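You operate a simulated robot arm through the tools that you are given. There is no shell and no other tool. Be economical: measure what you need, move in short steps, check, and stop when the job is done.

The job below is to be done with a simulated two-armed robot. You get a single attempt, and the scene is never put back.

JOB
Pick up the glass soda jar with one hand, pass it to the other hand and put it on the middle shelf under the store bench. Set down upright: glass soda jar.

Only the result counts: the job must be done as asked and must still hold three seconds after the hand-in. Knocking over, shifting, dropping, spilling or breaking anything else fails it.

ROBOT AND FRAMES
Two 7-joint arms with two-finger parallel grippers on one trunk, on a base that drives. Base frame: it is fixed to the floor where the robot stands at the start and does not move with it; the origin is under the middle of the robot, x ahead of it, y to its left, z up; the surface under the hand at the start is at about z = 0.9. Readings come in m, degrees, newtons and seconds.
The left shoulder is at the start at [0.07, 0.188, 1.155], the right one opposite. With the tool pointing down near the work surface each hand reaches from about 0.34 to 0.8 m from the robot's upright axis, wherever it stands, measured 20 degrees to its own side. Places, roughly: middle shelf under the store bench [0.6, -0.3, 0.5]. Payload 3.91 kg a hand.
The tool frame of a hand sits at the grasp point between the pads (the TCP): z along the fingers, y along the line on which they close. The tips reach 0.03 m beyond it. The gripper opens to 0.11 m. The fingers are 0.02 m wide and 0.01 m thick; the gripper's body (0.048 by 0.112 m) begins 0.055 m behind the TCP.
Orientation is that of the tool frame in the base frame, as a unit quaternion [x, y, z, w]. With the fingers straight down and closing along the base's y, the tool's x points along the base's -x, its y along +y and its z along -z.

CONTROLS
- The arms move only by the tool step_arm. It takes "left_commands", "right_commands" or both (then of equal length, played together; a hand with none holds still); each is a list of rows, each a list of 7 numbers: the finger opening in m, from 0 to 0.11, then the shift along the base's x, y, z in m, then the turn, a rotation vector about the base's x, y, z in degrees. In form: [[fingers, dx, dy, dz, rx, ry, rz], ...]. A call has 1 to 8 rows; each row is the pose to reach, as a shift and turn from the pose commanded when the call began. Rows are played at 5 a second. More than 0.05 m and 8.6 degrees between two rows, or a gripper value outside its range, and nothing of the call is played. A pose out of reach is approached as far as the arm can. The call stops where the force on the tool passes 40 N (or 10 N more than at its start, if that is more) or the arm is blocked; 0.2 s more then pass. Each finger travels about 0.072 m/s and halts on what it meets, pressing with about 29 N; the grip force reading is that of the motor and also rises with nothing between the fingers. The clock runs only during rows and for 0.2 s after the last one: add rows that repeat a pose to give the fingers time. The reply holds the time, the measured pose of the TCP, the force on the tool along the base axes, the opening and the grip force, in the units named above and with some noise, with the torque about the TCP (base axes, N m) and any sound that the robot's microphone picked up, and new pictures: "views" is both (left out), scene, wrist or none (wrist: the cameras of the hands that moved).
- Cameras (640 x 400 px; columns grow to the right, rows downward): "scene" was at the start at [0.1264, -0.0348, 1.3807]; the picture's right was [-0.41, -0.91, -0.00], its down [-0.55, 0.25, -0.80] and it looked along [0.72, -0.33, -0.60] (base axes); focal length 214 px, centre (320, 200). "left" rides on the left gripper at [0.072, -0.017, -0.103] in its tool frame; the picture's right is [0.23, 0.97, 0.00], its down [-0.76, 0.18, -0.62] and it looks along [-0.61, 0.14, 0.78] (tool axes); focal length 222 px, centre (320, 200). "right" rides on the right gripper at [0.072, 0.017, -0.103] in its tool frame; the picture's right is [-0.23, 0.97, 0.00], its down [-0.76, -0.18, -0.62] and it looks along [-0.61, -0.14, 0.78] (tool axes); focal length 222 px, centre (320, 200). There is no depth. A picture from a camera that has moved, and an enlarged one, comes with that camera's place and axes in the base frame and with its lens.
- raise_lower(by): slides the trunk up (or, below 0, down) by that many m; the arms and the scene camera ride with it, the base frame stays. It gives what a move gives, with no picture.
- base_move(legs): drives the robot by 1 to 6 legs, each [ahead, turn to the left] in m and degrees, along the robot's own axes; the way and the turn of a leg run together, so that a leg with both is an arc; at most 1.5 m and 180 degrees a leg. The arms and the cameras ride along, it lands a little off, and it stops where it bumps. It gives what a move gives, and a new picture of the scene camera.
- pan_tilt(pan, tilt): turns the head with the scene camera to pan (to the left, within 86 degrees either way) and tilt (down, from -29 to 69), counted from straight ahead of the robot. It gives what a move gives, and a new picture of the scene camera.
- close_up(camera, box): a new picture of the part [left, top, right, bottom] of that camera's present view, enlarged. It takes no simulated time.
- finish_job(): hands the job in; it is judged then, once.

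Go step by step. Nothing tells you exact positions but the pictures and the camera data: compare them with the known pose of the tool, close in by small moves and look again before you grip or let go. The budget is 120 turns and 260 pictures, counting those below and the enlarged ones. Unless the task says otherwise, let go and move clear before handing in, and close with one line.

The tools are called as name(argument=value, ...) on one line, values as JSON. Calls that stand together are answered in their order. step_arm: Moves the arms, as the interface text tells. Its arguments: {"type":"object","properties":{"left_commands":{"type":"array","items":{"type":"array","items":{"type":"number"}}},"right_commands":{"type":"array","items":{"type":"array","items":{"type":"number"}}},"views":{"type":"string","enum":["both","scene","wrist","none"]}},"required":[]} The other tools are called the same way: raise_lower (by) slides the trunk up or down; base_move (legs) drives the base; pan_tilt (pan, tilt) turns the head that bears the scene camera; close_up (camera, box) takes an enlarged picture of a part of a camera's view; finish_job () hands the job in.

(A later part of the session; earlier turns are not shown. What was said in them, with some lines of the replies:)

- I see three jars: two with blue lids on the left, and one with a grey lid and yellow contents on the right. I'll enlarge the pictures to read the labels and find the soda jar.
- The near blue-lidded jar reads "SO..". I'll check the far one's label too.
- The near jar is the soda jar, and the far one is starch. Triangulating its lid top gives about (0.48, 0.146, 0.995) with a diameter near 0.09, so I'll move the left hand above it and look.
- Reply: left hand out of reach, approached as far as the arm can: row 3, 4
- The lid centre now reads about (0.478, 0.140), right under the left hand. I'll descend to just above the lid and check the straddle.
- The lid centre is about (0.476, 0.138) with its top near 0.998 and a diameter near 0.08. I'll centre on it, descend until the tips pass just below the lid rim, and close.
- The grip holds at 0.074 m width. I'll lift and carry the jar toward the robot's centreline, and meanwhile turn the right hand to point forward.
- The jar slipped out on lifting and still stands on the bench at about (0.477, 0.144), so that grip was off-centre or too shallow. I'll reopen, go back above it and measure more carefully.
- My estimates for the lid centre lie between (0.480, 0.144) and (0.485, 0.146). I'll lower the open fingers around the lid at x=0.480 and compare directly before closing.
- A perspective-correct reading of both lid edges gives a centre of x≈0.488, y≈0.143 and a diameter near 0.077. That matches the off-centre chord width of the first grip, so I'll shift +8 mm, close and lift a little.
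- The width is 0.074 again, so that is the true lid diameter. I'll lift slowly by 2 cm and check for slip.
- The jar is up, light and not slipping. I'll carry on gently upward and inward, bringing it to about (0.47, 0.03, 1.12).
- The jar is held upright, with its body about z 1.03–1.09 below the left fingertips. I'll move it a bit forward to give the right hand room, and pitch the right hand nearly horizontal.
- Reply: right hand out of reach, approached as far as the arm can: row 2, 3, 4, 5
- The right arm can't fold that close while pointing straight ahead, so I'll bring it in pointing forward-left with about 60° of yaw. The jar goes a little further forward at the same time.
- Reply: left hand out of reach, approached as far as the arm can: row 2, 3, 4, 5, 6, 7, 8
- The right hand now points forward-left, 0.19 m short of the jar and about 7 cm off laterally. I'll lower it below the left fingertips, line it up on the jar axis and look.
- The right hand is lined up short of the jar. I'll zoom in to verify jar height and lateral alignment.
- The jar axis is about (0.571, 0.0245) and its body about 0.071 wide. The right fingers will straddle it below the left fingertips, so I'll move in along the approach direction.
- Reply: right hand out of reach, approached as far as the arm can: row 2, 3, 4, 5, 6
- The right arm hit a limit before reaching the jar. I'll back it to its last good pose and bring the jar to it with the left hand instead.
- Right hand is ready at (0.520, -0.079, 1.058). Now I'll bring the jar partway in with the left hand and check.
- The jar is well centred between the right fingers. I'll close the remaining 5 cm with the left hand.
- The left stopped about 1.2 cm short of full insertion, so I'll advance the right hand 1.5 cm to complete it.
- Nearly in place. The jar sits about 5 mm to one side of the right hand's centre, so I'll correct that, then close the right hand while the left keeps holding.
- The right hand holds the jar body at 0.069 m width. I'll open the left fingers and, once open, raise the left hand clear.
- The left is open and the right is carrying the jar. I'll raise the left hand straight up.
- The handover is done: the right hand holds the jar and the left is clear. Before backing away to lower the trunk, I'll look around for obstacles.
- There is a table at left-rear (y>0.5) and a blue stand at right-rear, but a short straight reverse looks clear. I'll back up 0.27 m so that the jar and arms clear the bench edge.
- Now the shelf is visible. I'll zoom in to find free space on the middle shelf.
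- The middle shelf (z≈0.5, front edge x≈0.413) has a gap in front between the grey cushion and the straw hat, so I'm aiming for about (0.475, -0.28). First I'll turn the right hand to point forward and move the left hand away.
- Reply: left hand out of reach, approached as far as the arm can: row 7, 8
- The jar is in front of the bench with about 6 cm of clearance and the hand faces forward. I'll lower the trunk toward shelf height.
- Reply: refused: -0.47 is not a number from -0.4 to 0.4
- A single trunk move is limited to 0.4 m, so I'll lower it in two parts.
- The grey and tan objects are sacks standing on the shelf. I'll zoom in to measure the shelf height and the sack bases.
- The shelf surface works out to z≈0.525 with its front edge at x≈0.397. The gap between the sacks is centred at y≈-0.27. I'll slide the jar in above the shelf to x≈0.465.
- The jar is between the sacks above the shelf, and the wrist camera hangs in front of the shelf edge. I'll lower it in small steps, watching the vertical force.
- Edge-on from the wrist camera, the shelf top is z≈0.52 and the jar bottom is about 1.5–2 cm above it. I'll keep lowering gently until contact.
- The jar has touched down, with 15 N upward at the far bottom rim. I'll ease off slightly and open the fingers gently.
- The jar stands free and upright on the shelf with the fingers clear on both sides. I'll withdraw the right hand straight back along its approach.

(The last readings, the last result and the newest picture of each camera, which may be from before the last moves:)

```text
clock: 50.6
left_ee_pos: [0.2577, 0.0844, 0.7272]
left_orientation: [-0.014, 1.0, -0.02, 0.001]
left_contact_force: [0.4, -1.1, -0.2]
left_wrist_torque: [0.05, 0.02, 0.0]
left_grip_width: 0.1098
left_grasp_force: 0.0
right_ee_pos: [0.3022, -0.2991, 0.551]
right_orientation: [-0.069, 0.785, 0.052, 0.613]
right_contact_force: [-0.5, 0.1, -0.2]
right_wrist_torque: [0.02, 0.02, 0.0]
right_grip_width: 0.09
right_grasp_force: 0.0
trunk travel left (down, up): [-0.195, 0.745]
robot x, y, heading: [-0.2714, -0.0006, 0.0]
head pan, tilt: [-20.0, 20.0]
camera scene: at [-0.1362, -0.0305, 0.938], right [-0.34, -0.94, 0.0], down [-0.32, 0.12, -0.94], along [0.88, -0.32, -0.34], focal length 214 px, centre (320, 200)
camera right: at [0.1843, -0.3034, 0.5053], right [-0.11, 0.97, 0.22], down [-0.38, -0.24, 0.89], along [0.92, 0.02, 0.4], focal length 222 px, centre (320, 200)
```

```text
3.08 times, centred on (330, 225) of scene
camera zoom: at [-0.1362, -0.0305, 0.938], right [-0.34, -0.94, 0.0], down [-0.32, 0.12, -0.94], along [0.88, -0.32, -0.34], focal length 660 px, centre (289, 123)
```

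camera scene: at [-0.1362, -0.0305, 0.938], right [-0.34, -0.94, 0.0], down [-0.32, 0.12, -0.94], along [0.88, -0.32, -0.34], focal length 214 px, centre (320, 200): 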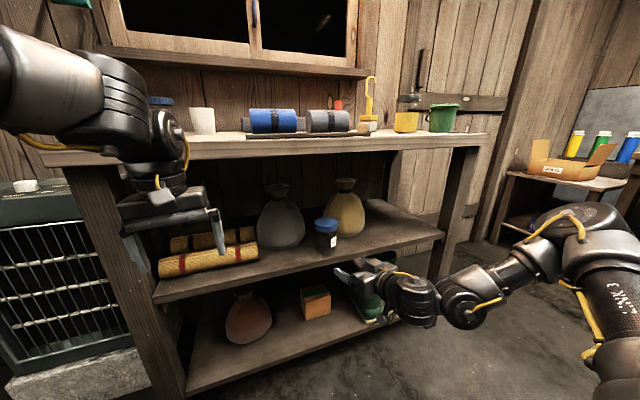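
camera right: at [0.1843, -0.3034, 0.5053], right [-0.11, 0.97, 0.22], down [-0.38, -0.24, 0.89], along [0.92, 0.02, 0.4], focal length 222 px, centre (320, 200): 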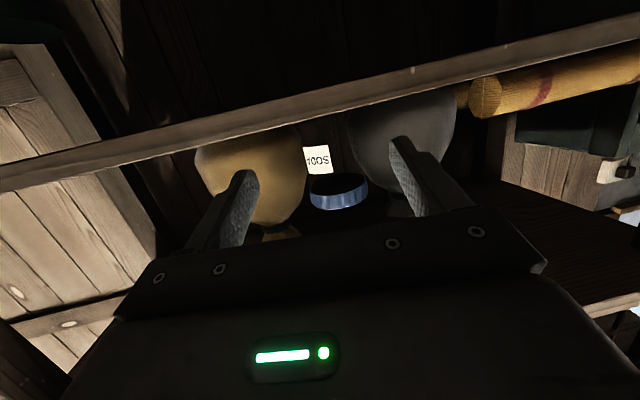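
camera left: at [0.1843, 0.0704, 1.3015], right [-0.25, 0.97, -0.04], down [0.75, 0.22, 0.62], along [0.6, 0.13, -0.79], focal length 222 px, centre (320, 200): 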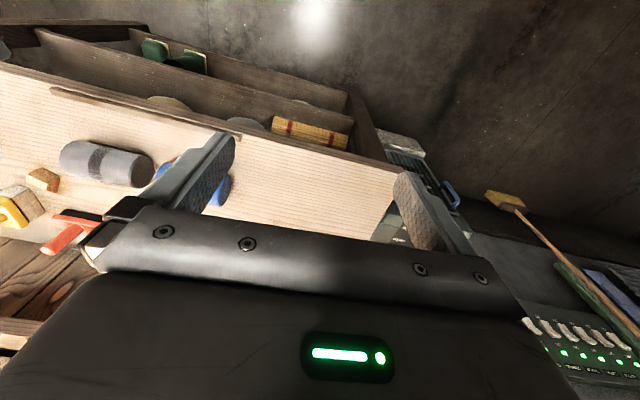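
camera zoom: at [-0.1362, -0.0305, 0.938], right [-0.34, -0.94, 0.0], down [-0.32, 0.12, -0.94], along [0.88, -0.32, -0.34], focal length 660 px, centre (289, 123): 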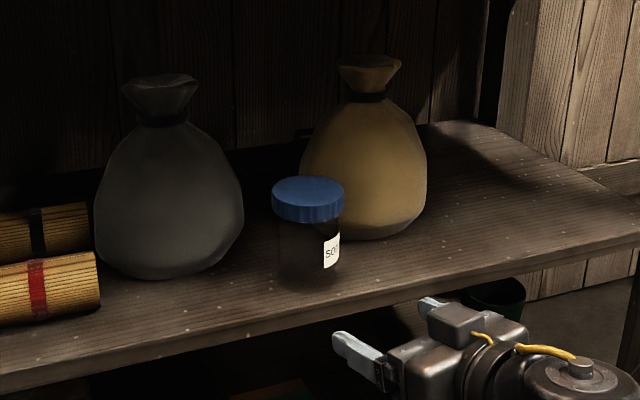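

The soda jar stands upright on the middle shelf in front of the sacks, both hands are clear and nothing else has moved. I'm handing in now.

finish_job()

```text
The job is handed in.
```

I picked up the glass soda jar with the left hand, passed it to the right, and set it upright on the middle shelf under the store bench. My first lift slipped and the jar stayed standing on the bench. The second grip held, and nothing else looked moved in the last pictures.
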